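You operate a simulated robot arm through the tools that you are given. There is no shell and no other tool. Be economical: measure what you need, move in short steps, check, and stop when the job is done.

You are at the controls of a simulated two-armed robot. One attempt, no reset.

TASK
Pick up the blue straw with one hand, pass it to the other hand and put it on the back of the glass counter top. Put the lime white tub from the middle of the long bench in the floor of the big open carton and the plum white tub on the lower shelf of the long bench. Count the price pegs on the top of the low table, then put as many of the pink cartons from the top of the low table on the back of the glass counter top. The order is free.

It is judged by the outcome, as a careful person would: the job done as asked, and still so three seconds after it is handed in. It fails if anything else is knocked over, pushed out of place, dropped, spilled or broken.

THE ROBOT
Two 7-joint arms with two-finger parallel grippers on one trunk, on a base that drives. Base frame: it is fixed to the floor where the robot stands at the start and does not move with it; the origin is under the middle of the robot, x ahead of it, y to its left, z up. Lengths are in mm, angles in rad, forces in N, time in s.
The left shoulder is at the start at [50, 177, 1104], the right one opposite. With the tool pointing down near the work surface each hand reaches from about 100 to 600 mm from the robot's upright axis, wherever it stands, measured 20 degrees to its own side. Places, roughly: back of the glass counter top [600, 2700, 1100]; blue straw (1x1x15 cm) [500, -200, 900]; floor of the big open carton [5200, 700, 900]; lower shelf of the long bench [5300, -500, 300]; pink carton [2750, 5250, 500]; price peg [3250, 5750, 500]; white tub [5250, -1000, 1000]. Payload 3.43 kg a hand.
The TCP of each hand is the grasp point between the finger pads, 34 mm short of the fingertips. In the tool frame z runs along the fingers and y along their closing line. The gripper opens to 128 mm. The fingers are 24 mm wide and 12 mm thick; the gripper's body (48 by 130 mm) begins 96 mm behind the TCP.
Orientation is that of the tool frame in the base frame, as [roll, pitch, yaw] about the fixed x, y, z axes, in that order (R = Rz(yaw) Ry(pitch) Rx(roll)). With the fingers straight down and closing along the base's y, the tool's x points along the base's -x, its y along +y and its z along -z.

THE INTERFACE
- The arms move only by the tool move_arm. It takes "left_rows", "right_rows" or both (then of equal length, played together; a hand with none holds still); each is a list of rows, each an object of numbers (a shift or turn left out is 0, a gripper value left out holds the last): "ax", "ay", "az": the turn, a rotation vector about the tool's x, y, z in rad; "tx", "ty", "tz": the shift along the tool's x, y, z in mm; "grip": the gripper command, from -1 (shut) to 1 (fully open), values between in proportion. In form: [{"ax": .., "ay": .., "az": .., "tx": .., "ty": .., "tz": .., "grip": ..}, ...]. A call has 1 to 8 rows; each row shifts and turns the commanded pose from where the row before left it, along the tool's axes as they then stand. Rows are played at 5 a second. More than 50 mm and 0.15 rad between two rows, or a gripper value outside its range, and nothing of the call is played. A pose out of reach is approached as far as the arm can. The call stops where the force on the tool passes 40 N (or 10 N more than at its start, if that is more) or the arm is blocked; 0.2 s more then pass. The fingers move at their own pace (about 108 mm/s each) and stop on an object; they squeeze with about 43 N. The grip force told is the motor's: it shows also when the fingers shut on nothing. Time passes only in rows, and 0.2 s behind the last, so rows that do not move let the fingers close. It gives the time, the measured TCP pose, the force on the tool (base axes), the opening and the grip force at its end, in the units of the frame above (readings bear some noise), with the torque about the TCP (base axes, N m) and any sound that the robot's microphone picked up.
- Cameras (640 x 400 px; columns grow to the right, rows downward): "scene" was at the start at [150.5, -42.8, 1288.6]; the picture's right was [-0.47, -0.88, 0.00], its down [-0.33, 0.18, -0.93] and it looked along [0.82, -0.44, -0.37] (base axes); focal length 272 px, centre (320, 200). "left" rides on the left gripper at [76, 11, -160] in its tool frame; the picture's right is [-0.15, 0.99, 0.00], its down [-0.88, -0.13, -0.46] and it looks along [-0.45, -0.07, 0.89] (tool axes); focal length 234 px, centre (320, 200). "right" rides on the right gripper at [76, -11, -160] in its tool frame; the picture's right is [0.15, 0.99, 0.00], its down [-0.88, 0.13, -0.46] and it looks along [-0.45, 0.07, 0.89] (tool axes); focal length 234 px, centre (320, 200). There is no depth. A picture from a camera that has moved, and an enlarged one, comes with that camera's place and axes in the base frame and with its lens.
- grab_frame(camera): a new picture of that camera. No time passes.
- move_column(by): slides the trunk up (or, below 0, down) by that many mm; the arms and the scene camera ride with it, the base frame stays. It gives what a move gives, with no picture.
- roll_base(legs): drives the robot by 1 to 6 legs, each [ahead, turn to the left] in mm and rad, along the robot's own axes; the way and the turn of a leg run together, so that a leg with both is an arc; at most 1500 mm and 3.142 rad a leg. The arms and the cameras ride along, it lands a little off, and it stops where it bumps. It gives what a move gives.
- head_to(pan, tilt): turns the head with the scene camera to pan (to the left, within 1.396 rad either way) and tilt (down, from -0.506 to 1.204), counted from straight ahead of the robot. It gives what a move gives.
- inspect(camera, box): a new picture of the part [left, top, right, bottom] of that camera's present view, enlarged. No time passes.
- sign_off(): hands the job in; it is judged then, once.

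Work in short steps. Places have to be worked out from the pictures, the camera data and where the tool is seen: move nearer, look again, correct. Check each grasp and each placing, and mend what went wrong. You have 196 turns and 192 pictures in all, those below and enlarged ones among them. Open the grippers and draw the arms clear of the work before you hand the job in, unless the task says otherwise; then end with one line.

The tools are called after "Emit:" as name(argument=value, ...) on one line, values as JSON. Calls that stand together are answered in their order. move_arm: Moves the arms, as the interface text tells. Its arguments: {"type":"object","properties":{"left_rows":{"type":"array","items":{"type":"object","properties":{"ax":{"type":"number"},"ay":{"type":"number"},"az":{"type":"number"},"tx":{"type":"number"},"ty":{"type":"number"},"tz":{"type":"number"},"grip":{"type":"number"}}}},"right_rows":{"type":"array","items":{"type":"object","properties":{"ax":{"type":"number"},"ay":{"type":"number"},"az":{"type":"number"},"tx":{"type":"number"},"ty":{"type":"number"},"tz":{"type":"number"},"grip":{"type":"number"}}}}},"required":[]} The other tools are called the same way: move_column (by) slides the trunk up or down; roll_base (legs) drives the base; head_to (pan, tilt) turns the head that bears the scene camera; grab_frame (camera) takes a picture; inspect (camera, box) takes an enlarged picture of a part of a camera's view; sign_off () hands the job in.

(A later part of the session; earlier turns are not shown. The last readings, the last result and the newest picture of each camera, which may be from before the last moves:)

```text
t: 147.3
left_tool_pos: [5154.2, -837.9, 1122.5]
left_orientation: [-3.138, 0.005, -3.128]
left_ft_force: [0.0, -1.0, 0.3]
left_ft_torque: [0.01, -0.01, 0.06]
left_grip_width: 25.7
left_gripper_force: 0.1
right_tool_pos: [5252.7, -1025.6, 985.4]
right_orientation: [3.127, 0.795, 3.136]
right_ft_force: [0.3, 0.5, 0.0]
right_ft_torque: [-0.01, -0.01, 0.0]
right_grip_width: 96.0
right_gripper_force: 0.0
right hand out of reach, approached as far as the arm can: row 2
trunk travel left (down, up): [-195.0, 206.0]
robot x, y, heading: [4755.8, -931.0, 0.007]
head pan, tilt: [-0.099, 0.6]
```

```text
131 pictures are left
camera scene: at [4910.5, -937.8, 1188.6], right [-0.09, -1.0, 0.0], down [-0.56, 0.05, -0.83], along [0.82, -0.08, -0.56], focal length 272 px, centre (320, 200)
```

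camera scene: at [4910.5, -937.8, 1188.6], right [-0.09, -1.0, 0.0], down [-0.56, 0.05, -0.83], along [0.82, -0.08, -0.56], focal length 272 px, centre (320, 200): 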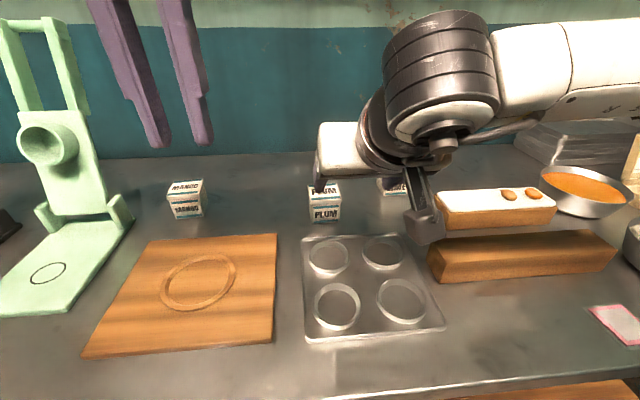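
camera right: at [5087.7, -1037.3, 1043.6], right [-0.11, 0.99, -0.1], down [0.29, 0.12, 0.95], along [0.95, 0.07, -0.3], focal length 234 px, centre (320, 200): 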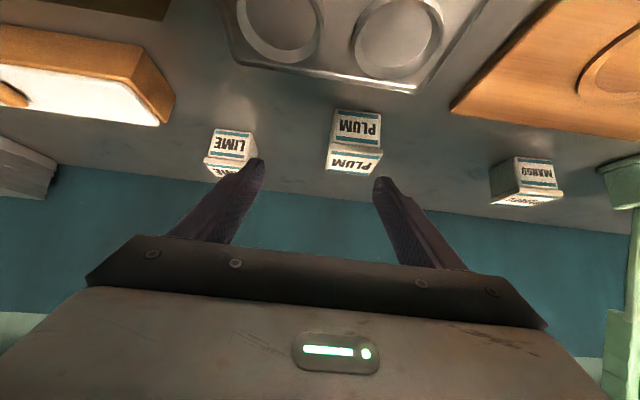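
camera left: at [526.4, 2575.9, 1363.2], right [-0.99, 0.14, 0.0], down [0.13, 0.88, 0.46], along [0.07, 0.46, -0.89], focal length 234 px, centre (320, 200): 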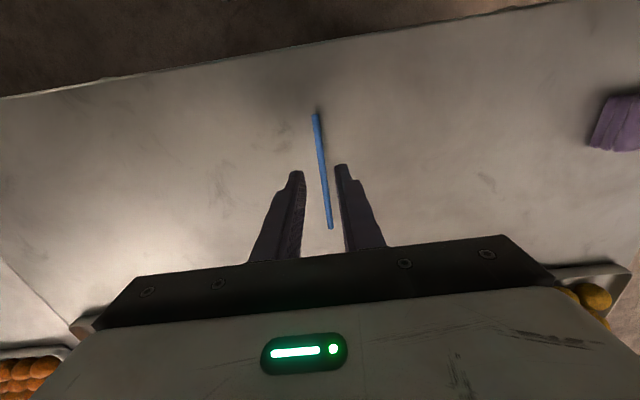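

The right arm is limited toward the centre; I should stand about 140 mm further left so plum lies to the right hand's side. I raise the trunk, pull the left hand back, then reverse diagonally and come forward again.

Emit:
move_column(by=80)

Emit:
move_arm(left_rows=[{"tx": 45}, {"tx": 45}, {"tx": 30}, {}])

Emit:
roll_base(legs=[[0, -0.5], [-300, 0], [0, 0.495]])

```text
t: 148.5
left_tool_pos: [5153.6, -838.5, 1202.2]
left_orientation: [-3.139, 0.006, -3.127]
left_ft_force: [0.8, -0.5, 0.2]
left_ft_torque: [0.01, 0.01, 0.0]
left_grip_width: 25.6
left_gripper_force: 0.2
right_tool_pos: [5254.0, -1025.1, 1065.3]
right_orientation: [3.126, 0.796, 3.136]
right_ft_force: [-0.2, -0.7, 0.1]
right_ft_torque: [0.0, 0.01, -0.03]
right_grip_width: 95.9
right_gripper_force: 0.1
trunk travel left (down, up): [-275.0, 126.0]
robot x, y, heading: [4757.7, -931.1, 0.001]
head pan, tilt: [-0.099, 0.6]
```

```text
t: 149.5
left_tool_pos: [5031.5, -839.4, 1200.5]
left_orientation: [-3.138, 0.008, -3.127]
left_ft_force: [-0.5, 0.0, 0.2]
left_ft_torque: [-0.01, 0.0, -0.01]
left_grip_width: 25.6
left_gripper_force: 0.0
right_tool_pos: [5253.2, -1025.9, 1066.1]
right_orientation: [3.128, 0.797, 3.136]
right_ft_force: [-0.2, -0.1, -0.5]
right_ft_torque: [0.0, 0.02, 0.02]
right_grip_width: 96.0
right_gripper_force: 0.0
trunk travel left (down, up): [-275.0, 126.0]
robot x, y, heading: [4751.1, -932.0, 0.007]
head pan, tilt: [-0.099, 0.6]
```

```text
t: 154.3
left_tool_pos: [4771.9, -698.6, 1200.0]
left_orientation: [-3.136, 0.006, -3.128]
left_ft_force: [0.3, 0.5, 0.0]
left_ft_torque: [-0.01, 0.0, -0.01]
left_grip_width: 25.8
left_gripper_force: 0.0
right_tool_pos: [4993.1, -884.5, 1065.5]
right_orientation: [3.128, 0.797, 3.133]
right_ft_force: [1.1, -0.8, -0.2]
right_ft_torque: [-0.02, 0.0, 0.03]
right_grip_width: 96.2
right_gripper_force: 0.0
trunk travel left (down, up): [-275.0, 126.0]
robot x, y, heading: [4492.3, -791.6, 0.002]
head pan, tilt: [-0.099, 0.6]
```

Now I shift the right hand to plum's line (y≈-987) and drive forward 255 mm.

Emit:
move_arm(right_rows=[{"ty": -35}, {"ty": -35}, {"ty": -32}, {}])

Emit:
roll_base(legs=[[255, 0]])

Emit:
move_column(by=-80)

Emit:
grab_frame(camera="right")

```text
t: 155.3
left_tool_pos: [4772.8, -699.5, 1200.8]
left_orientation: [-3.139, 0.007, -3.131]
left_ft_force: [0.4, -0.4, 0.4]
left_ft_torque: [0.02, 0.01, 0.0]
left_grip_width: 25.7
left_gripper_force: 0.1
right_tool_pos: [4992.4, -987.3, 1065.1]
right_orientation: [3.129, 0.797, 3.137]
right_ft_force: [-0.8, 0.4, 0.0]
right_ft_torque: [0.02, 0.01, -0.02]
right_grip_width: 96.1
right_gripper_force: 0.0
trunk travel left (down, up): [-275.0, 126.0]
robot x, y, heading: [4492.0, -790.6, 0.003]
head pan, tilt: [-0.099, 0.6]
```

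```text
t: 157.2
left_tool_pos: [5033.5, -701.0, 1200.3]
left_orientation: [-3.138, 0.007, -3.131]
left_ft_force: [0.0, 1.1, 0.0]
left_ft_torque: [-0.02, 0.0, 0.03]
left_grip_width: 25.5
left_gripper_force: 0.0
right_tool_pos: [5252.3, -988.5, 1064.5]
right_orientation: [3.128, 0.797, 3.132]
right_ft_force: [0.2, 0.6, -0.6]
right_ft_torque: [0.01, 0.02, 0.03]
right_grip_width: 95.7
right_gripper_force: 0.2
trunk travel left (down, up): [-275.0, 126.0]
robot x, y, heading: [4753.4, -790.2, -0.001]
head pan, tilt: [-0.099, 0.6]
```

```text
t: 158.4
left_tool_pos: [5033.0, -700.9, 1121.3]
left_orientation: [-3.138, 0.006, -3.132]
left_ft_force: [-0.9, -0.3, -0.6]
left_ft_torque: [-0.04, 0.0, -0.01]
left_grip_width: 25.6
left_gripper_force: 0.0
right_tool_pos: [5252.6, -987.9, 985.9]
right_orientation: [3.128, 0.796, 3.132]
right_ft_force: [0.0, -0.2, -0.3]
right_ft_torque: [0.02, 0.01, 0.02]
right_grip_width: 96.1
right_gripper_force: 0.0
trunk travel left (down, up): [-195.0, 206.0]
robot x, y, heading: [4751.5, -791.8, 0.002]
head pan, tilt: [-0.099, 0.6]
```

```text
130 pictures are left
camera right: at [5086.6, -999.4, 1043.5], right [-0.1, 0.99, -0.1], down [0.29, 0.12, 0.95], along [0.95, 0.07, -0.3], focal length 234 px, centre (320, 200)
```

right: 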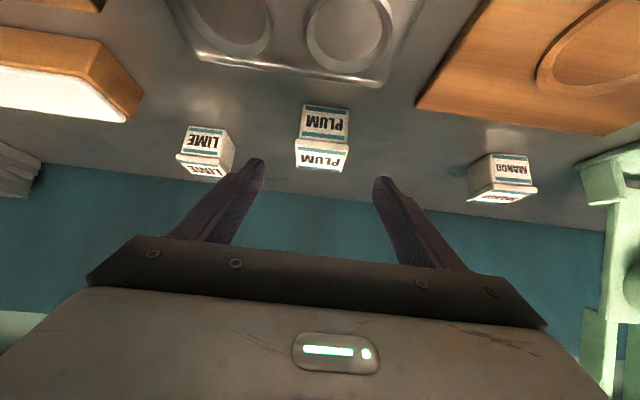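

Plum is centred between the fingers. I approach along the tool axis to about (5320,-988,910).

Emit:
move_arm(right_rows=[{"tx": 2.5, "tz": 25}, {"tx": 2.5, "tz": 25}, {"tx": 2.4, "tz": 25}, {"tz": 25}, {}])

Emit:
grab_frame(camera="right")

Emit:
grab_frame(camera="scene")

```text
t: 159.6
left_tool_pos: [5031.9, -701.3, 1120.8]
left_orientation: [-3.137, 0.007, -3.132]
left_ft_force: [0.7, 0.3, 0.1]
left_ft_torque: [-0.01, -0.02, 0.03]
left_grip_width: 25.6
left_gripper_force: 0.1
right_tool_pos: [5319.1, -987.4, 908.2]
right_orientation: [3.128, 0.795, 3.132]
right_ft_force: [-0.3, -0.4, -0.1]
right_ft_torque: [0.0, 0.0, -0.01]
right_grip_width: 96.0
right_gripper_force: 0.1
trunk travel left (down, up): [-195.0, 206.0]
robot x, y, heading: [4752.6, -790.3, 0.002]
head pan, tilt: [-0.099, 0.6]
```

```text
129 pictures are left
camera right: at [5153.8, -999.3, 967.3], right [-0.1, 0.99, -0.1], down [0.29, 0.12, 0.95], along [0.95, 0.07, -0.3], focal length 234 px, centre (320, 200)
```

right: 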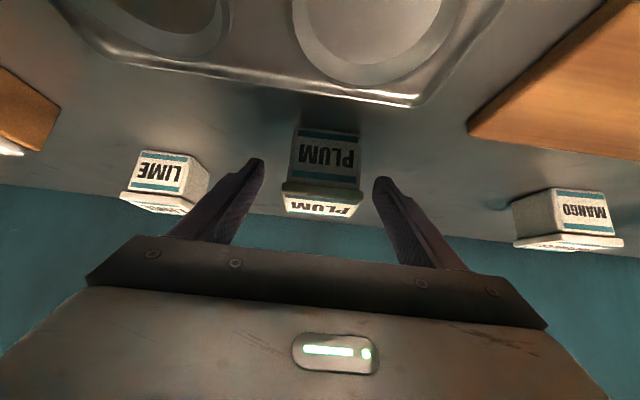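

```text
128 pictures are left
camera scene: at [4910.5, -798.5, 1188.7], right [-0.1, -1.0, 0.0], down [-0.56, 0.06, -0.83], along [0.82, -0.08, -0.56], focal length 272 px, centre (320, 200)
```

scene: 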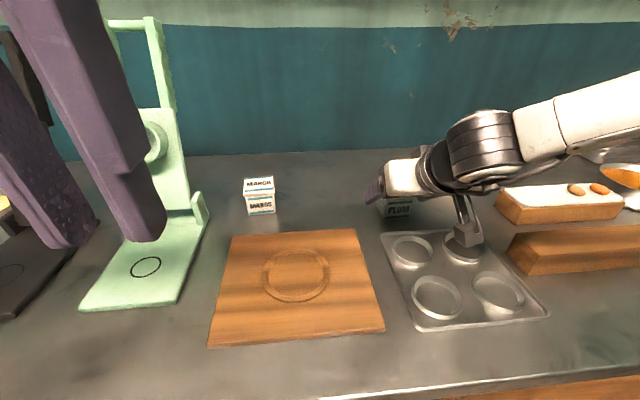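

The hand straddles the tub. I close the gripper.

Emit:
move_arm(right_rows=[{"grip": -0.1}, {"grip": -1}, {}, {}])

Emit:
grab_frame(camera="right")

```text
t: 160.6
left_tool_pos: [5033.7, -699.9, 1120.9]
left_orientation: [-3.138, 0.007, -3.13]
left_ft_force: [0.3, 0.0, -0.1]
left_ft_torque: [0.02, 0.0, -0.01]
left_grip_width: 25.3
left_gripper_force: 0.0
right_tool_pos: [5320.2, -987.5, 908.3]
right_orientation: [3.129, 0.797, 3.132]
right_ft_force: [1.4, 0.1, 0.4]
right_ft_torque: [-0.01, -0.05, 0.0]
right_grip_width: 57.2
right_gripper_force: 42.9
trunk travel left (down, up): [-195.0, 206.0]
robot x, y, heading: [4753.1, -789.1, 0.001]
head pan, tilt: [-0.099, 0.6]
```

```text
127 pictures are left
camera right: at [5153.7, -999.2, 967.6], right [-0.1, 0.99, -0.1], down [0.29, 0.12, 0.95], along [0.95, 0.07, -0.3], focal length 234 px, centre (320, 200)
```

right: 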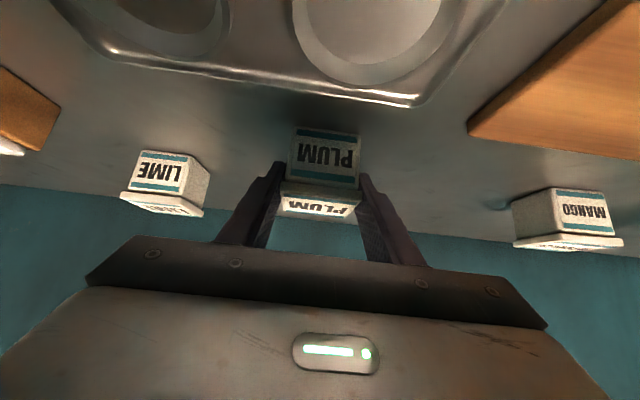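

Gripped at 57 mm. I lift it straight up with the trunk and check that the whole tub comes along.

Emit:
move_column(by=80)

Emit:
grab_frame(camera="right")

Emit:
grab_frame(camera="scene")

```text
t: 161.7
left_tool_pos: [5032.9, -699.3, 1200.6]
left_orientation: [-3.139, 0.007, -3.132]
left_ft_force: [0.6, 0.2, 0.1]
left_ft_torque: [0.02, -0.02, -0.05]
left_grip_width: 25.6
left_gripper_force: 0.1
right_tool_pos: [5321.1, -988.0, 988.8]
right_orientation: [3.128, 0.796, 3.131]
right_ft_force: [0.5, -0.2, -0.9]
right_ft_torque: [0.03, 0.04, -0.01]
right_grip_width: 57.7
right_gripper_force: 42.7
trunk travel left (down, up): [-275.0, 126.0]
robot x, y, heading: [4754.1, -789.4, 0.005]
head pan, tilt: [-0.099, 0.6]
```

```text
126 pictures are left
camera right: at [5153.9, -999.4, 1047.3], right [-0.1, 0.99, -0.1], down [0.29, 0.12, 0.95], along [0.95, 0.07, -0.3], focal length 234 px, centre (320, 200)
```

right: 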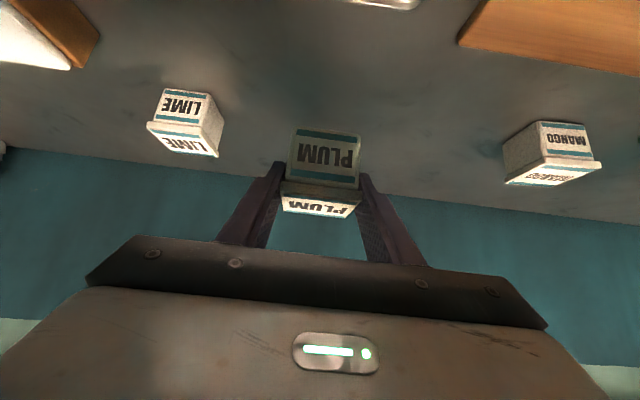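

```text
125 pictures are left
camera scene: at [4910.8, -798.6, 1268.5], right [-0.1, -1.0, 0.0], down [-0.56, 0.06, -0.82], along [0.82, -0.08, -0.57], focal length 272 px, centre (320, 200)
```

scene: 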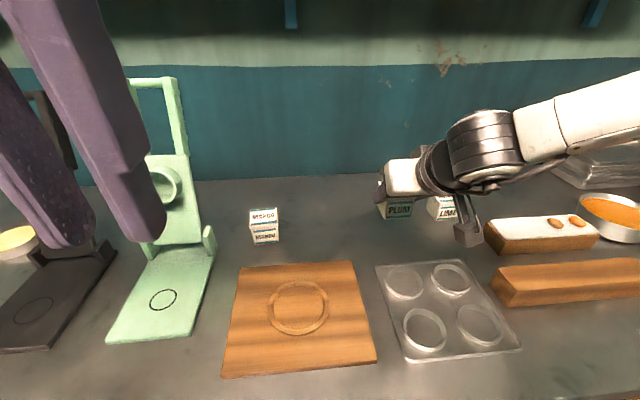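

The tub is whole and upright in the hand (its bottom about 38 mm below the TCP). I back out and shift left so I face the free stretch of the lower shelf around y≈-600.

Emit:
roll_base(legs=[[-300, 0], [0, -0.9], [-500, 0], [0, 0.9]])

Emit:
move_column(by=-275)

Emit:
head_to(pan=0.0, tilt=0.45)

Emit:
grab_frame(camera="scene")

```text
t: 171.0
left_tool_pos: [4427.8, -310.4, 1200.3]
left_orientation: [-3.138, 0.007, -3.129]
left_ft_force: [0.5, 0.4, -0.8]
left_ft_torque: [-0.02, 0.01, 0.01]
left_grip_width: 25.6
left_gripper_force: 0.0
right_tool_pos: [4715.9, -596.7, 989.6]
right_orientation: [3.127, 0.798, 3.136]
right_ft_force: [-0.5, 0.9, -2.3]
right_ft_torque: [-0.04, 0.0, 0.02]
right_grip_width: 57.5
right_gripper_force: 43.3
trunk travel left (down, up): [-275.0, 126.0]
robot x, y, heading: [4149.5, -402.5, 0.009]
head pan, tilt: [-0.099, 0.6]
```

```text
t: 173.8
left_tool_pos: [4428.6, -308.8, 926.3]
left_orientation: [-3.139, 0.008, -3.129]
left_ft_force: [0.6, -0.4, -0.3]
left_ft_torque: [0.0, -0.01, 0.02]
left_grip_width: 25.7
left_gripper_force: 0.0
right_tool_pos: [4717.5, -595.9, 714.1]
right_orientation: [3.128, 0.795, 3.135]
right_ft_force: [0.3, 0.0, -1.1]
right_ft_torque: [-0.01, 0.01, -0.02]
right_grip_width: 57.7
right_gripper_force: 42.9
trunk travel left (down, up): [0.0, 401.0]
robot x, y, heading: [4149.3, -402.4, 0.008]
head pan, tilt: [-0.099, 0.6]
```

```text
t: 174.4
left_tool_pos: [4427.0, -310.6, 925.3]
left_orientation: [-3.137, 0.008, -3.13]
left_ft_force: [0.8, 0.0, -0.3]
left_ft_torque: [-0.02, 0.0, -0.02]
left_grip_width: 25.4
left_gripper_force: 0.1
right_tool_pos: [4717.1, -596.0, 713.6]
right_orientation: [3.129, 0.797, 3.133]
right_ft_force: [-0.1, 0.5, -1.8]
right_ft_torque: [0.0, 0.03, 0.02]
right_grip_width: 57.3
right_gripper_force: 42.9
trunk travel left (down, up): [0.0, 401.0]
robot x, y, heading: [4151.4, -402.0, 0.011]
head pan, tilt: [0.0, 0.45]
```

```text
124 pictures are left
camera scene: at [4310.5, -399.7, 1007.1], right [0.0, -1.0, 0.0], down [-0.44, 0.0, -0.9], along [0.9, 0.0, -0.44], focal length 272 px, centre (320, 200)
```

scene: 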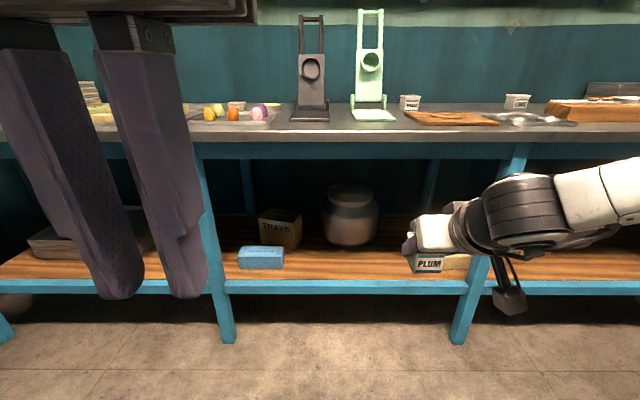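

The shelf surface is near z≈320, free between y≈-250 and -800. I lower the right arm by 320 mm while drawing it 80 mm back, clear in front of the bench.

Emit:
move_arm(right_rows=[{"tx": 36, "tz": 21.1}, {"tx": 36, "tz": 21.1}, {"tx": 36, "tz": 21.1}, {"tx": 36, "tz": 21.1}, {"tx": 36, "tz": 21.1}, {"tx": 36, "tz": 21.1}, {"tx": 36, "tz": 21.1}, {"tx": 36, "tz": 21.1}])

Emit:
grab_frame(camera="scene")

```text
t: 176.2
left_tool_pos: [4428.7, -309.4, 926.5]
left_orientation: [-3.138, 0.007, -3.131]
left_ft_force: [-0.1, 0.1, -0.8]
left_ft_torque: [0.03, -0.02, -0.02]
left_grip_width: 25.3
left_gripper_force: 0.1
right_tool_pos: [4652.1, -621.5, 514.3]
right_orientation: [3.125, 0.794, 3.134]
right_ft_force: [0.2, 0.2, -1.3]
right_ft_torque: [-0.01, 0.03, 0.0]
right_grip_width: 57.8
right_gripper_force: 42.8
right hand out of reach, approached as far as the arm can: row 5, 6, 7, 8
trunk travel left (down, up): [0.0, 401.0]
robot x, y, heading: [4146.6, -401.8, 0.006]
head pan, tilt: [0.0, 0.45]
```

```text
123 pictures are left
camera scene: at [4310.5, -399.7, 1007.2], right [0.0, -1.0, 0.0], down [-0.44, 0.0, -0.9], along [0.9, 0.0, -0.44], focal length 272 px, centre (320, 200)
```

scene: 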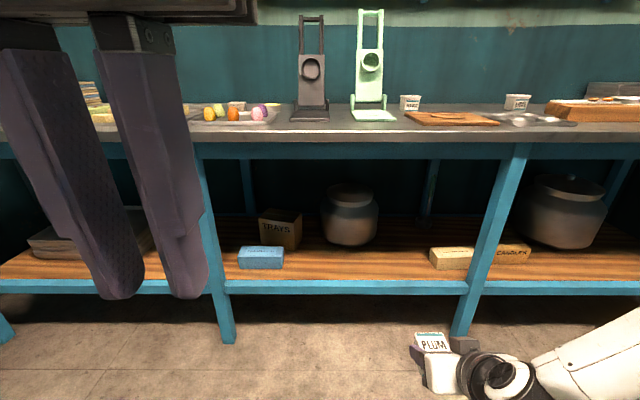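

It stopped at z≈514, probably a wrist limit when the hand is too far inward. I move it outward to the right and try to go lower.

Emit:
move_arm(right_rows=[{"ty": -40}, {"ty": -40}, {"ty": -20}, {}])

Emit:
move_arm(right_rows=[{"tx": 21.5, "tz": 21}, {"tx": 21.5, "tz": 21}, {}])

```text
t: 177.2
left_tool_pos: [4427.2, -309.9, 926.7]
left_orientation: [-3.137, 0.008, -3.129]
left_ft_force: [-0.1, 0.0, -0.1]
left_ft_torque: [0.0, 0.03, 0.02]
left_grip_width: 25.7
left_gripper_force: 0.0
right_tool_pos: [4656.8, -719.0, 524.5]
right_orientation: [3.129, 0.796, 3.137]
right_ft_force: [0.0, -0.2, -1.5]
right_ft_torque: [-0.01, 0.04, 0.0]
right_grip_width: 57.5
right_gripper_force: 42.8
right hand out of reach, approached as far as the arm can: row 1, 2
trunk travel left (down, up): [0.0, 401.0]
robot x, y, heading: [4153.1, -401.3, 0.008]
head pan, tilt: [0.0, 0.45]
```

```text
t: 178.1
left_tool_pos: [4428.3, -309.8, 926.0]
left_orientation: [-3.138, 0.007, -3.127]
left_ft_force: [-0.7, 0.8, 1.4]
left_ft_torque: [0.01, -0.02, 0.0]
left_grip_width: 25.7
left_gripper_force: 0.0
right_tool_pos: [4666.2, -724.6, 515.4]
right_orientation: [3.13, 0.785, 3.134]
right_ft_force: [0.5, -0.2, -1.5]
right_ft_torque: [0.02, 0.03, -0.01]
right_grip_width: 57.5
right_gripper_force: 43.5
right hand out of reach, approached as far as the arm can: row 1, 2
trunk travel left (down, up): [0.0, 401.0]
robot x, y, heading: [4148.6, -398.3, 0.006]
head pan, tilt: [0.0, 0.45]
```

Perhaps the elbow is folded too much; I try going down and forward along the tool axis.

Emit:
move_arm(right_rows=[{"tz": 40}, {"tz": 40}, {"tz": 40}, {}])

```text
t: 179.1
left_tool_pos: [4427.8, -311.1, 926.2]
left_orientation: [-3.139, 0.006, -3.129]
left_ft_force: [0.6, -0.1, 0.4]
left_ft_torque: [0.01, 0.05, -0.01]
left_grip_width: 25.5
left_gripper_force: 0.1
right_tool_pos: [4752.9, -720.6, 508.3]
right_orientation: [3.13, 0.79, 3.135]
right_ft_force: [1.1, 0.7, -1.8]
right_ft_torque: [-0.03, 0.01, -0.02]
right_grip_width: 57.5
right_gripper_force: 43.3
right hand out of reach, approached as far as the arm can: row 1, 2, 3
trunk travel left (down, up): [0.0, 401.0]
robot x, y, heading: [4149.9, -398.5, 0.004]
head pan, tilt: [0.0, 0.45]
```

Test: does a steeper (more downward) tool let the arm go lower? I tilt by +0.4 rad and descend; the tub is held firmly.

Emit:
move_arm(right_rows=[{"ay": 0.13}, {"ay": 0.13}, {"ay": 0.13}, {"tz": 40, "tx": 10}, {"tz": 40, "tx": 10}, {"tz": 40, "tx": 10}, {}])

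Emit:
grab_frame(camera="scene")

```text
t: 180.7
left_tool_pos: [4426.6, -311.2, 926.6]
left_orientation: [-3.139, 0.007, -3.13]
left_ft_force: [-0.3, 0.7, -0.1]
left_ft_torque: [-0.02, -0.01, 0.02]
left_grip_width: 25.7
left_gripper_force: 0.0
right_tool_pos: [4713.8, -743.1, 459.0]
right_orientation: [3.128, 0.407, 3.141]
right_ft_force: [0.6, -0.4, -1.7]
right_ft_torque: [0.01, 0.0, -0.02]
right_grip_width: 57.5
right_gripper_force: 42.4
right hand out of reach, approached as far as the arm can: row 4, 5, 6
trunk travel left (down, up): [0.0, 401.0]
robot x, y, heading: [4148.8, -401.5, 0.004]
head pan, tilt: [0.0, 0.45]
```

```text
122 pictures are left
camera scene: at [4310.5, -399.7, 1007.2], right [0.0, -1.0, 0.0], down [-0.44, 0.0, -0.9], along [0.9, 0.0, -0.44], focal length 272 px, centre (320, 200)
```

scene: 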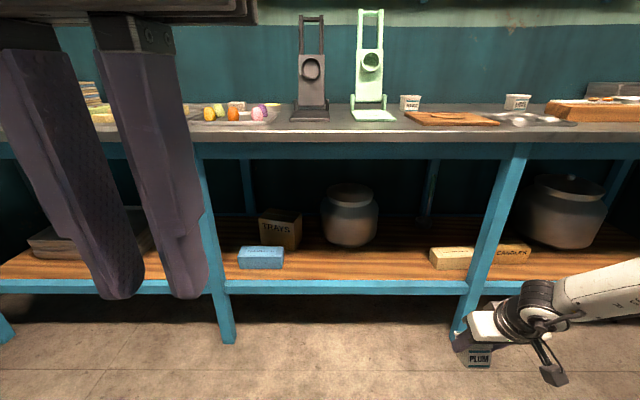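

The wrist seems limited to about 660 mm height at this stretch. I test closer to the body: pull back 200 mm, then descend.

Emit:
move_arm(right_rows=[{"tx": 45, "tz": -20}, {"tx": 45, "tz": -20}, {"tx": 45, "tz": -20}, {"tx": 45, "tz": -20}, {"tx": 16, "tz": 37}, {"tx": 16, "tz": 37}, {"tx": 16, "tz": 37}, {}])

```text
t: 182.4
left_tool_pos: [4428.2, -310.7, 925.4]
left_orientation: [-3.139, 0.006, -3.131]
left_ft_force: [-0.3, -0.3, -0.4]
left_ft_torque: [0.0, 0.02, 0.01]
left_grip_width: 25.7
left_gripper_force: 0.1
right_tool_pos: [4519.6, -756.0, 403.8]
right_orientation: [3.131, 0.405, 3.141]
right_ft_force: [0.2, -0.2, -2.4]
right_ft_torque: [0.02, -0.01, -0.02]
right_grip_width: 57.3
right_gripper_force: 42.6
right hand out of reach, approached as far as the arm can: row 6, 7
trunk travel left (down, up): [0.0, 401.0]
robot x, y, heading: [4150.1, -401.2, 0.008]
head pan, tilt: [0.0, 0.45]
```

Closer in, it goes lower. I test straight-down at about 350 mm ahead and with a smaller lateral offset.

Emit:
move_arm(right_rows=[{"ay": 0.135}, {"ay": 0.135}, {"ay": 0.135}, {"tz": 20, "ty": 40}, {"tz": 20, "ty": 40}, {"tz": 20}, {}])

Emit:
move_arm(right_rows=[{"ty": 40}, {"ty": 40}, {"tz": 30}, {}])

```text
t: 184.1
left_tool_pos: [4428.9, -309.7, 927.0]
left_orientation: [-3.138, 0.006, -3.131]
left_ft_force: [0.8, 0.2, -0.1]
left_ft_torque: [-0.01, 0.01, 0.02]
left_grip_width: 25.6
left_gripper_force: 0.1
right_tool_pos: [4514.5, -702.6, 403.5]
right_orientation: [-3.132, 0.076, 3.142]
right_ft_force: [0.0, 0.7, -0.6]
right_ft_torque: [-0.06, -0.02, -0.04]
right_grip_width: 57.5
right_gripper_force: 42.5
right hand out of reach, approached as far as the arm can: row 3, 4, 5, 6
trunk travel left (down, up): [0.0, 401.0]
robot x, y, heading: [4150.3, -401.3, 0.006]
head pan, tilt: [0.0, 0.45]
```

```text
t: 185.1
left_tool_pos: [4427.9, -309.3, 926.4]
left_orientation: [-3.138, 0.006, -3.129]
left_ft_force: [0.7, -0.6, -0.2]
left_ft_torque: [0.02, 0.02, -0.02]
left_grip_width: 25.7
left_gripper_force: 0.0
right_tool_pos: [4506.5, -654.4, 426.8]
right_orientation: [-3.128, 0.075, -3.139]
right_ft_force: [0.3, 0.1, -0.7]
right_ft_torque: [0.04, 0.0, 0.0]
right_grip_width: 57.6
right_gripper_force: 42.7
right hand out of reach, approached as far as the arm can: row 1, 2, 3
trunk travel left (down, up): [0.0, 401.0]
robot x, y, heading: [4147.6, -402.2, 0.002]
head pan, tilt: [0.0, 0.45]
```

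Similar limit. I test the 45° tilt again, but near the body.

Emit:
move_arm(right_rows=[{"ay": -0.145}, {"ay": -0.145}, {"ay": -0.145}, {"ay": -0.145}, {"ay": -0.145}, {"tx": 20, "tz": 20, "ty": -30}, {"tx": 20, "tz": 20, "ty": -30}, {}])

Emit:
move_arm(right_rows=[{"tx": 21, "tz": 20}, {"tx": 21, "tz": 20}, {"tx": 21, "tz": 20}, {}])

Emit:
head_to(pan=-0.4, tilt=0.7)

Emit:
grab_frame(camera="scene")

```text
t: 186.8
left_tool_pos: [4428.6, -309.6, 925.7]
left_orientation: [-3.14, 0.007, -3.13]
left_ft_force: [0.2, 0.9, 0.2]
left_ft_torque: [-0.01, -0.01, 0.03]
left_grip_width: 25.8
left_gripper_force: 0.1
right_tool_pos: [4598.4, -683.7, 544.9]
right_orientation: [-3.123, 0.787, -3.128]
right_ft_force: [-0.3, 0.0, -1.1]
right_ft_torque: [-0.02, 0.03, 0.05]
right_grip_width: 57.2
right_gripper_force: 43.2
right hand out of reach, approached as far as the arm can: row 2, 3, 4, 5, 6, 7
trunk travel left (down, up): [0.0, 401.0]
robot x, y, heading: [4149.9, -399.9, 0.003]
head pan, tilt: [0.0, 0.45]
```

```text
t: 187.8
left_tool_pos: [4429.1, -309.5, 925.7]
left_orientation: [-3.138, 0.008, -3.13]
left_ft_force: [0.3, -0.6, 0.2]
left_ft_torque: [0.02, -0.01, 0.02]
left_grip_width: 25.6
left_gripper_force: 0.0
right_tool_pos: [4619.1, -686.7, 537.9]
right_orientation: [-3.124, 0.792, -3.127]
right_ft_force: [0.1, -0.1, -2.3]
right_ft_torque: [0.01, 0.01, 0.01]
right_grip_width: 57.4
right_gripper_force: 43.0
right hand out of reach, approached as far as the arm can: row 1, 2, 3
trunk travel left (down, up): [0.0, 401.0]
robot x, y, heading: [4148.6, -402.2, 0.006]
head pan, tilt: [0.0, 0.45]
```

```text
t: 188.7
left_tool_pos: [4429.0, -309.1, 926.1]
left_orientation: [-3.138, 0.008, -3.129]
left_ft_force: [-0.1, 0.1, -0.2]
left_ft_torque: [-0.01, -0.01, -0.03]
left_grip_width: 25.9
left_gripper_force: 0.1
right_tool_pos: [4618.6, -685.0, 535.4]
right_orientation: [-3.123, 0.793, -3.128]
right_ft_force: [0.4, -0.2, -2.0]
right_ft_torque: [0.01, 0.03, 0.0]
right_grip_width: 57.5
right_gripper_force: 43.1
trunk travel left (down, up): [0.0, 401.0]
robot x, y, heading: [4149.6, -401.3, 0.005]
head pan, tilt: [-0.4, 0.7]
```

```text
121 pictures are left
camera scene: at [4297.0, -432.8, 985.0], right [-0.38, -0.92, 0.0], down [-0.59, 0.25, -0.77], along [0.71, -0.29, -0.64], focal length 272 px, centre (320, 200)
```

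scene: 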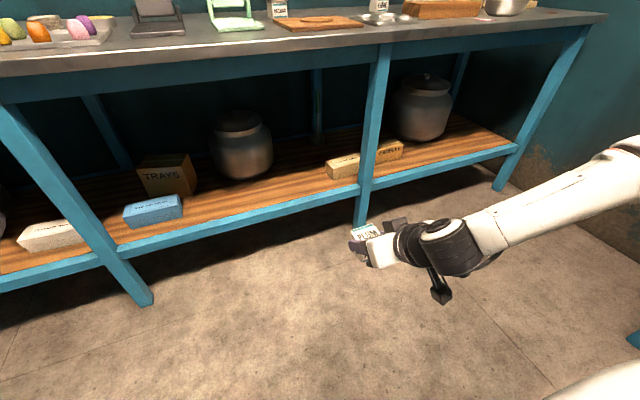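

The elbow stays high and out to the side. I test whether a hand position farther out to the right allows a lower reach.

Emit:
move_arm(right_rows=[{"ty": -45}, {"ty": -45}, {"ty": -45}, {"ty": -45}, {"tx": 25, "tz": 25}, {"tx": 25, "tz": 25}, {"tx": 25, "tz": 25}, {"tx": 25, "tz": 25}])

Emit:
grab_frame(camera="scene")

```text
t: 190.5
left_tool_pos: [4428.5, -308.9, 926.6]
left_orientation: [-3.137, 0.008, -3.129]
left_ft_force: [0.1, 0.0, -0.1]
left_ft_torque: [-0.04, 0.01, 0.01]
left_grip_width: 25.6
left_gripper_force: 0.0
right_tool_pos: [4620.5, -867.3, 397.7]
right_orientation: [-3.126, 0.801, -3.128]
right_ft_force: [-0.3, -0.4, -1.4]
right_ft_torque: [-0.01, 0.07, 0.02]
right_grip_width: 57.5
right_gripper_force: 43.5
trunk travel left (down, up): [0.0, 401.0]
robot x, y, heading: [4152.2, -400.9, 0.01]
head pan, tilt: [-0.4, 0.7]
```

```text
120 pictures are left
camera scene: at [4296.9, -432.8, 985.0], right [-0.39, -0.92, 0.0], down [-0.59, 0.25, -0.76], along [0.71, -0.29, -0.64], focal length 272 px, centre (320, 200)
```

scene: 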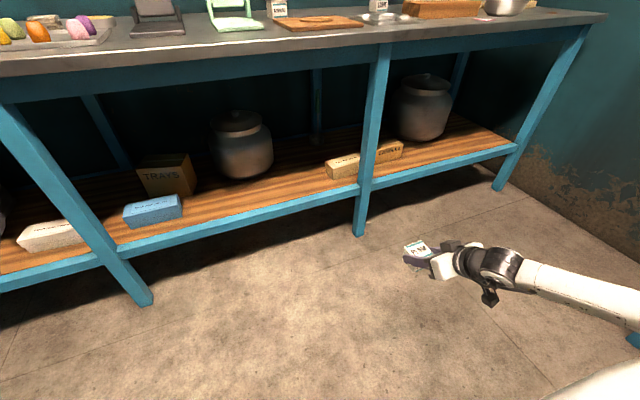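

That works: out to the right, the arm reaches z≈398 at 45° tilt. I raise the trunk 45 mm for margin, shift the base left ~310 mm, and face the bench again.

Emit:
move_column(by=45)

Emit:
roll_base(legs=[[0, 1.2], [330, 0], [0, -1.205], [120, 0]])

Emit:
grab_frame(camera="scene")

Emit:
grab_frame(camera="right")

```text
t: 191.4
left_tool_pos: [4429.1, -310.7, 971.0]
left_orientation: [-3.138, 0.007, -3.129]
left_ft_force: [-1.0, 0.6, -0.6]
left_ft_torque: [-0.03, -0.01, -0.02]
left_grip_width: 25.8
left_gripper_force: 0.0
right_tool_pos: [4619.2, -867.1, 442.9]
right_orientation: [-3.124, 0.801, -3.128]
right_ft_force: [0.0, 0.1, -0.9]
right_ft_torque: [-0.04, 0.03, -0.03]
right_grip_width: 57.6
right_gripper_force: 43.2
trunk travel left (down, up): [-45.0, 356.0]
robot x, y, heading: [4149.9, -401.1, 0.008]
head pan, tilt: [-0.4, 0.7]
```

```text
t: 200.5
left_tool_pos: [4653.5, 15.4, 971.3]
left_orientation: [-3.139, 0.006, -3.1]
left_ft_force: [0.3, 0.7, 0.1]
left_ft_torque: [-0.01, -0.01, -0.01]
left_grip_width: 25.5
left_gripper_force: 0.0
right_tool_pos: [4861.8, -536.6, 442.3]
right_orientation: [-3.125, 0.8, -3.1]
right_ft_force: [-0.2, 0.3, -0.6]
right_ft_torque: [0.01, 0.03, -0.01]
right_grip_width: 57.6
right_gripper_force: 42.7
trunk travel left (down, up): [-45.0, 356.0]
robot x, y, heading: [4375.1, -88.0, 0.036]
head pan, tilt: [-0.4, 0.7]
```

```text
119 pictures are left
camera scene: at [4526.1, -111.7, 1030.0], right [-0.36, -0.93, 0.0], down [-0.6, 0.23, -0.76], along [0.71, -0.27, -0.64], focal length 272 px, centre (320, 200)
```

scene: 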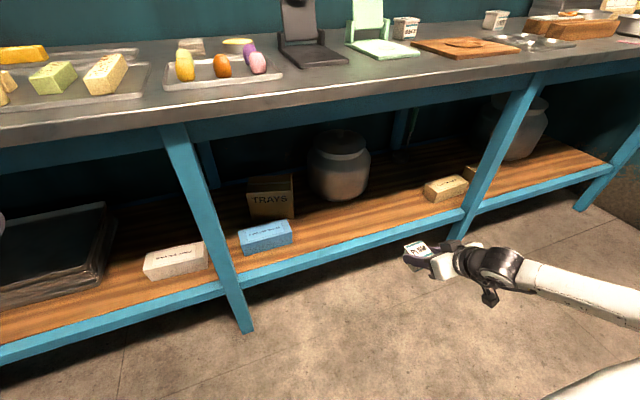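

```text
118 pictures are left
camera right: at [4695.4, -551.5, 500.5], right [-0.13, 0.98, -0.12], down [0.28, 0.15, 0.95], along [0.95, 0.09, -0.3], focal length 234 px, centre (320, 200)
```

right: 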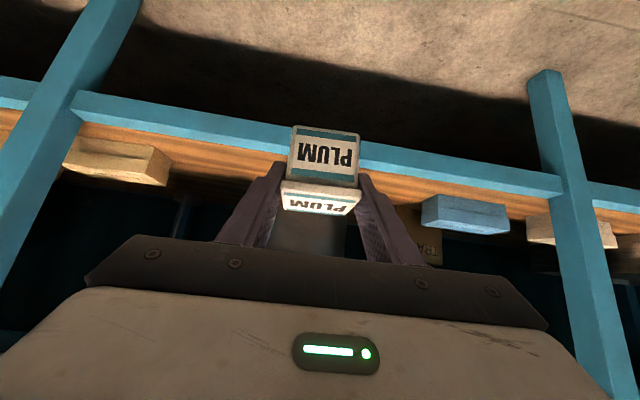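

Tub bottom is at z≈404, above the shelf (about 320–340). The way in is free, so I drive forward 250 mm to bring the tub over the shelf.

Emit:
roll_base(legs=[[250, 0]])

Emit:
grab_frame(camera="right")

Emit:
grab_frame(camera="scene")

```text
t: 202.3
left_tool_pos: [4904.1, 23.0, 971.1]
left_orientation: [-3.137, 0.01, -3.098]
left_ft_force: [-0.1, -0.1, 0.4]
left_ft_torque: [0.03, 0.0, 0.0]
left_grip_width: 25.7
left_gripper_force: 0.1
right_tool_pos: [5111.7, -528.7, 442.2]
right_orientation: [-3.125, 0.799, -3.097]
right_ft_force: [-0.1, -0.8, -1.3]
right_ft_torque: [-0.01, 0.02, -0.01]
right_grip_width: 57.6
right_gripper_force: 43.2
trunk travel left (down, up): [-45.0, 356.0]
robot x, y, heading: [4629.5, -75.8, 0.031]
head pan, tilt: [-0.4, 0.7]
```

```text
117 pictures are left
camera right: at [4945.0, -543.0, 500.5], right [-0.13, 0.98, -0.12], down [0.28, 0.15, 0.95], along [0.95, 0.09, -0.3], focal length 234 px, centre (320, 200)
```

right: 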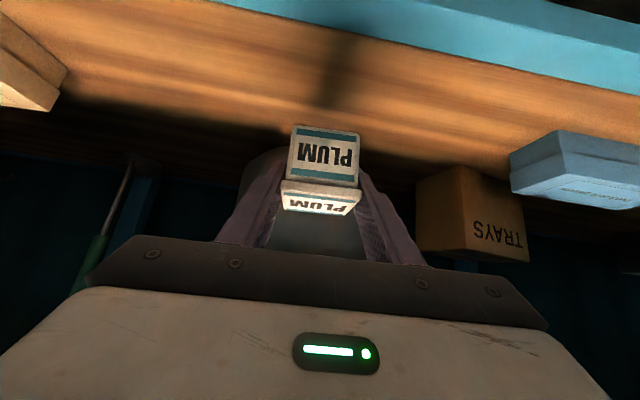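

```text
116 pictures are left
camera scene: at [4775.6, -103.3, 1030.0], right [-0.36, -0.93, 0.0], down [-0.6, 0.23, -0.76], along [0.71, -0.27, -0.64], focal length 272 px, centre (320, 200)
```

scene: 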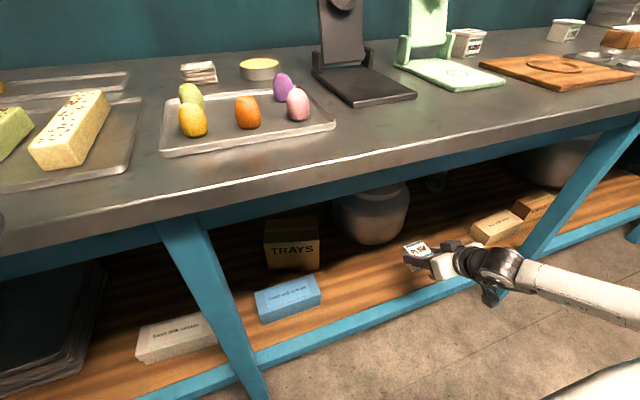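

The tub is over a free part of the shelf. I lower the trunk 45 mm, then look at the gap.

Emit:
move_column(by=-45)

Emit:
grab_frame(camera="right")

Emit:
inspect(camera="scene", box=[360, 180, 560, 320])

```text
t: 203.2
left_tool_pos: [4903.2, 22.4, 925.7]
left_orientation: [-3.14, 0.009, -3.099]
left_ft_force: [-0.2, -0.2, 0.1]
left_ft_torque: [-0.02, 0.03, 0.0]
left_grip_width: 25.6
left_gripper_force: 0.2
right_tool_pos: [5111.4, -527.5, 396.9]
right_orientation: [-3.124, 0.8, -3.096]
right_ft_force: [0.1, 0.8, -1.0]
right_ft_torque: [0.02, 0.02, 0.0]
right_grip_width: 57.4
right_gripper_force: 43.1
trunk travel left (down, up): [0.0, 401.0]
robot x, y, heading: [4629.6, -77.4, 0.035]
head pan, tilt: [-0.4, 0.7]
```

```text
115 pictures are left
camera right: at [4945.0, -543.0, 455.5], right [-0.13, 0.98, -0.12], down [0.28, 0.15, 0.95], along [0.95, 0.09, -0.3], focal length 234 px, centre (320, 200)
```

right: 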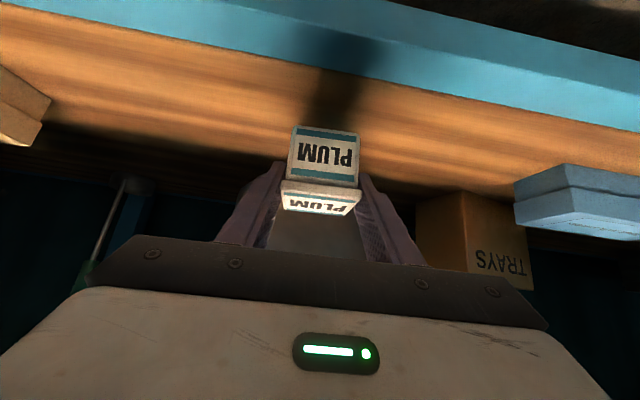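

```text
2.86 times, centred on (460, 250) of scene
camera zoom: at [4775.6, -103.3, 985.0], right [-0.36, -0.93, 0.0], down [-0.6, 0.23, -0.76], along [0.71, -0.27, -0.64], focal length 777 px, centre (-80, 57)
```

zoom: 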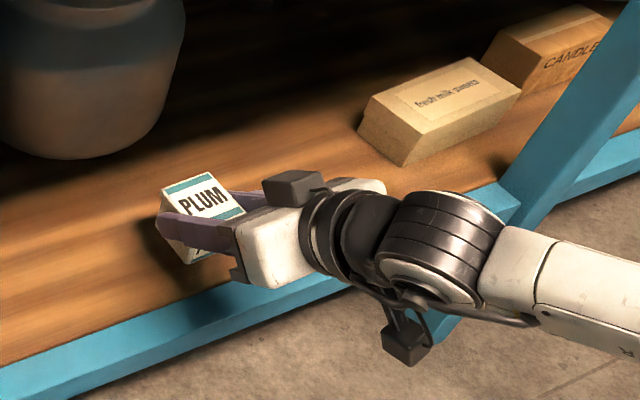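

Gap is small, perhaps 15–35 mm. I lower in 4 mm rows, stopping on contact.

Emit:
move_arm(right_rows=[{"tx": 3.6, "tz": 3.5}, {"tx": 3.6, "tz": 3.5}, {"tx": 2.9, "tz": 2.8}, {"tx": 2.9, "tz": 2.8}, {}])

Emit:
inspect(camera="scene", box=[380, 200, 480, 280])

```text
t: 204.4
left_tool_pos: [4903.3, 23.1, 926.2]
left_orientation: [-3.139, 0.005, -3.101]
left_ft_force: [0.5, 0.1, -0.4]
left_ft_torque: [-0.02, 0.01, 0.0]
left_grip_width: 25.8
left_gripper_force: 0.0
right_tool_pos: [5110.6, -527.5, 380.4]
right_orientation: [-3.123, 0.799, -3.098]
right_ft_force: [0.2, 0.1, -0.7]
right_ft_torque: [-0.01, 0.02, 0.03]
right_grip_width: 57.6
right_gripper_force: 43.2
trunk travel left (down, up): [0.0, 401.0]
robot x, y, heading: [4628.4, -74.9, 0.035]
head pan, tilt: [-0.4, 0.7]
```

```text
5.00 times, centred on (430, 240) of scene
camera zoom: at [4775.6, -103.3, 985.0], right [-0.36, -0.93, 0.0], down [-0.6, 0.23, -0.76], along [0.71, -0.27, -0.64], focal length 1360 px, centre (-230, 0)
```

zoom: 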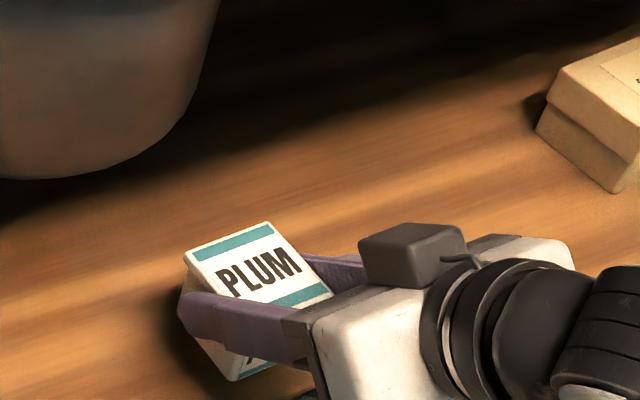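

No contact yet (z 380). I continue down in small rows.

Emit:
move_arm(right_rows=[{"tx": 2.9, "tz": 2.8}, {"tx": 2.9, "tz": 2.8}, {"tx": 2.2, "tz": 2.1}, {"tx": 2.2, "tz": 2.1}, {"tx": 2.2, "tz": 2.1}, {"tx": 2.2, "tz": 2.1}, {}])

Emit:
inspect(camera="right", box=[220, 60, 420, 240])

```text
t: 206.0
left_tool_pos: [4903.4, 22.8, 925.8]
left_orientation: [-3.137, 0.007, -3.101]
left_ft_force: [0.1, 0.5, -0.7]
left_ft_torque: [-0.05, 0.02, -0.01]
left_grip_width: 25.8
left_gripper_force: 0.0
right_tool_pos: [5110.7, -527.5, 359.7]
right_orientation: [-3.124, 0.798, -3.1]
right_ft_force: [0.3, -0.7, -1.7]
right_ft_torque: [-0.03, 0.04, -0.03]
right_grip_width: 57.7
right_gripper_force: 43.3
trunk travel left (down, up): [0.0, 401.0]
robot x, y, heading: [4628.8, -76.0, 0.034]
head pan, tilt: [-0.4, 0.7]
```

```text
2.22 times, centred on (320, 150) of right
camera zoom: at [4944.6, -543.7, 417.1], right [-0.13, 0.98, -0.12], down [0.28, 0.15, 0.95], along [0.95, 0.09, -0.3], focal length 520 px, centre (320, 311)
```

zoom: 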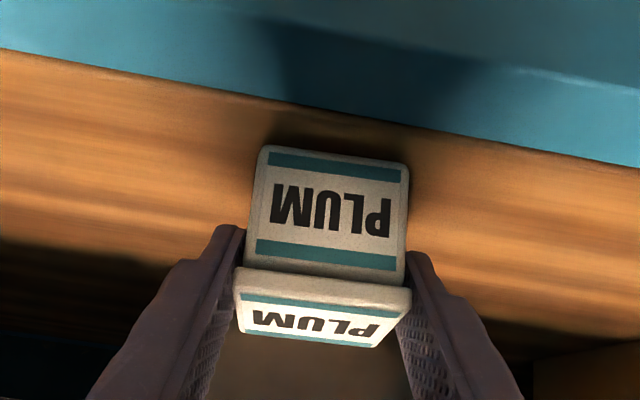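

Very close now. I continue with finer steps.

Emit:
move_arm(right_rows=[{"tx": 1.8, "tz": 1.75}, {"tx": 1.8, "tz": 1.75}, {"tx": 1.8, "tz": 1.75}, {"tx": 1.8, "tz": 1.75}, {"tx": 1.8, "tz": 1.75}, {"tx": 1.8, "tz": 1.75}, {"tx": 1.8, "tz": 1.75}, {}])

Emit:
inspect(camera="right", box=[220, 60, 420, 240])

```text
t: 207.8
left_tool_pos: [4901.8, 24.2, 926.7]
left_orientation: [-3.134, 0.011, -3.1]
left_ft_force: [-0.9, 0.6, 0.6]
left_ft_torque: [0.01, -0.01, -0.03]
left_grip_width: 25.1
left_gripper_force: 0.0
right_tool_pos: [5114.3, -529.8, 348.0]
right_orientation: [-3.117, 0.81, -3.096]
right_ft_force: [-2.0, -6.4, 30.3]
right_ft_torque: [0.06, -0.11, 0.13]
right_grip_width: 57.8
right_gripper_force: 42.8
trunk travel left (down, up): [0.0, 401.0]
robot x, y, heading: [4626.5, -74.8, 0.032]
head pan, tilt: [-0.4, 0.7]
```

```text
2.22 times, centred on (320, 150) of right
camera zoom: at [4947.9, -544.4, 403.9], right [-0.13, 0.98, -0.12], down [0.27, 0.15, 0.95], along [0.95, 0.09, -0.29], focal length 520 px, centre (320, 311)
```

zoom: 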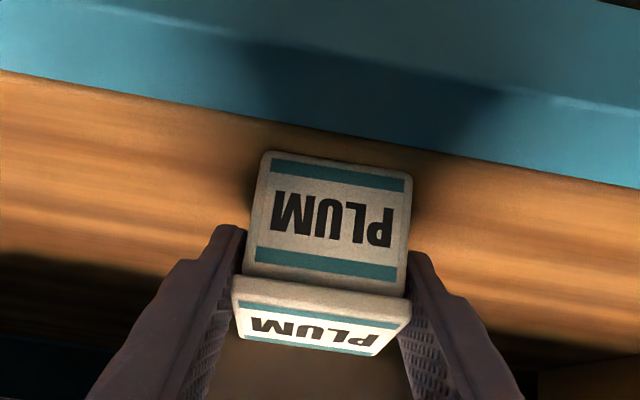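

Contact (30 N). I ease up 2 mm, open, and withdraw along the tool axis.

Emit:
move_arm(right_rows=[{"tx": -1.4, "tz": -1.4}, {"grip": 0.0}, {"grip": 0.3}, {}, {"tz": -30}, {"tz": -35}, {"tz": -35}])

Emit:
grab_frame(camera="right")

```text
t: 209.4
left_tool_pos: [4903.0, 23.3, 925.7]
left_orientation: [-3.136, 0.008, -3.101]
left_ft_force: [0.3, -0.2, -0.5]
left_ft_torque: [-0.03, 0.02, 0.04]
left_grip_width: 25.6
left_gripper_force: 0.1
right_tool_pos: [5039.7, -530.4, 413.8]
right_orientation: [-3.124, 0.802, -3.098]
right_ft_force: [0.5, -0.5, 0.5]
right_ft_torque: [-0.02, -0.01, 0.0]
right_grip_width: 83.1
right_gripper_force: 0.0
trunk travel left (down, up): [0.0, 401.0]
robot x, y, heading: [4628.3, -77.7, 0.033]
head pan, tilt: [-0.4, 0.7]
```

```text
110 pictures are left
camera right: at [4874.5, -545.4, 471.6], right [-0.13, 0.98, -0.12], down [0.28, 0.15, 0.95], along [0.95, 0.09, -0.3], focal length 234 px, centre (320, 200)
```

right: 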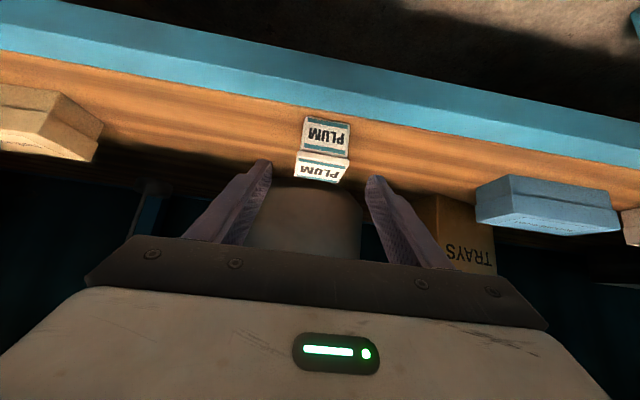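

Plum stands on the lower shelf. I back away, raise the trunk and bring the arm up for the lime tub.

Emit:
roll_base(legs=[[-350, 0]])

Emit:
move_column(by=275)

Emit:
move_arm(right_rows=[{"tx": -31.4, "ty": 18.8, "tz": -23.5}, {"tx": -31.4, "ty": 18.8, "tz": -23.5}, {"tx": -31.4, "ty": 18.8, "tz": -23.5}, {"tx": -31.4, "ty": 18.8, "tz": -23.5}, {"tx": -31.4, "ty": 18.8, "tz": -23.5}, {"tx": -31.4, "ty": 18.8, "tz": -23.5}, {"tx": -31.4, "ty": 18.8, "tz": -23.5}, {"tx": -31.4, "ty": 18.8, "tz": -23.5}])

Emit:
roll_base(legs=[[0, -1.445], [761, 0], [0, 1.412]])

Emit:
head_to(pan=-0.2, tilt=0.5)

Emit:
grab_frame(camera="scene")

```text
t: 211.7
left_tool_pos: [4553.3, 11.4, 926.0]
left_orientation: [-3.138, 0.005, -3.105]
left_ft_force: [0.1, -0.4, 0.4]
left_ft_torque: [0.01, -0.03, 0.0]
left_grip_width: 25.7
left_gripper_force: 0.0
right_tool_pos: [4688.9, -542.2, 414.3]
right_orientation: [-3.125, 0.799, -3.103]
right_ft_force: [0.9, 0.3, 0.3]
right_ft_torque: [-0.01, -0.02, 0.01]
right_grip_width: 82.8
right_gripper_force: 0.1
trunk travel left (down, up): [0.0, 401.0]
robot x, y, heading: [4278.7, -86.1, 0.027]
head pan, tilt: [-0.4, 0.7]
```

```text
t: 214.4
left_tool_pos: [4553.8, 10.8, 1200.9]
left_orientation: [-3.138, 0.008, -3.104]
left_ft_force: [-0.4, 0.4, -0.9]
left_ft_torque: [-0.03, 0.01, 0.01]
left_grip_width: 25.6
left_gripper_force: 0.1
right_tool_pos: [4688.0, -543.9, 687.8]
right_orientation: [-3.124, 0.799, -3.104]
right_ft_force: [0.1, 0.3, -1.0]
right_ft_torque: [-0.01, -0.03, -0.01]
right_grip_width: 83.4
right_gripper_force: 0.1
trunk travel left (down, up): [-275.0, 126.0]
robot x, y, heading: [4276.9, -88.0, 0.027]
head pan, tilt: [-0.4, 0.7]
```

```text
t: 216.2
left_tool_pos: [4554.8, 11.5, 1200.8]
left_orientation: [-3.135, 0.007, -3.106]
left_ft_force: [0.0, 0.2, 0.2]
left_ft_torque: [-0.03, -0.05, 0.02]
left_grip_width: 25.8
left_gripper_force: 0.1
right_tool_pos: [4725.8, -388.1, 1000.1]
right_orientation: [-3.121, 0.8, -3.106]
right_ft_force: [-0.6, 0.0, 0.2]
right_ft_torque: [-0.03, -0.01, 0.0]
right_grip_width: 83.2
right_gripper_force: 0.0
trunk travel left (down, up): [-275.0, 126.0]
robot x, y, heading: [4280.8, -90.3, 0.029]
head pan, tilt: [-0.4, 0.7]
```

```text
t: 227.3
left_tool_pos: [4684.6, -742.8, 1201.4]
left_orientation: [-3.139, 0.008, -3.136]
left_ft_force: [-0.4, 0.4, 0.6]
left_ft_torque: [-0.01, -0.01, -0.01]
left_grip_width: 25.9
left_gripper_force: 0.2
right_tool_pos: [4844.1, -1148.0, 1000.2]
right_orientation: [-3.123, 0.799, -3.135]
right_ft_force: [-0.9, 0.0, -0.3]
right_ft_torque: [0.0, -0.02, 0.04]
right_grip_width: 83.4
right_gripper_force: 0.0
trunk travel left (down, up): [-275.0, 126.0]
robot x, y, heading: [4408.5, -834.0, 0.002]
head pan, tilt: [-0.4, 0.7]
```

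```text
t: 228.0
left_tool_pos: [4685.9, -742.9, 1200.6]
left_orientation: [-3.138, 0.009, -3.136]
left_ft_force: [0.4, 0.6, -0.3]
left_ft_torque: [-0.02, 0.01, 0.0]
left_grip_width: 25.7
left_gripper_force: 0.0
right_tool_pos: [4843.9, -1147.5, 1000.6]
right_orientation: [-3.124, 0.799, -3.135]
right_ft_force: [-0.5, -0.3, -0.6]
right_ft_torque: [0.02, 0.01, -0.04]
right_grip_width: 83.0
right_gripper_force: 0.0
trunk travel left (down, up): [-275.0, 126.0]
robot x, y, heading: [4410.0, -834.2, -0.001]
head pan, tilt: [-0.201, 0.499]
```

```text
109 pictures are left
camera scene: at [4564.1, -850.2, 1277.7], right [-0.2, -0.98, 0.0], down [-0.47, 0.1, -0.88], along [0.86, -0.18, -0.48], focal length 272 px, centre (320, 200)
```

scene: 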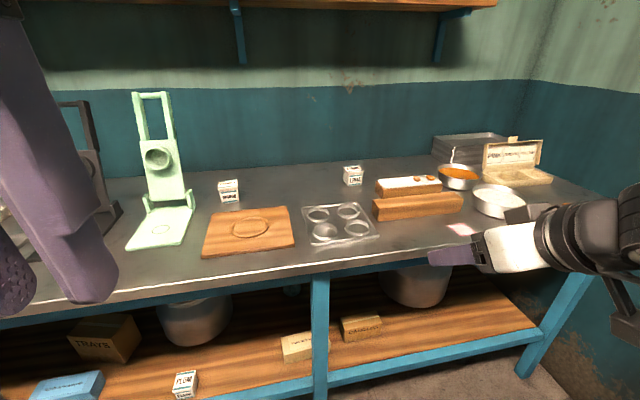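

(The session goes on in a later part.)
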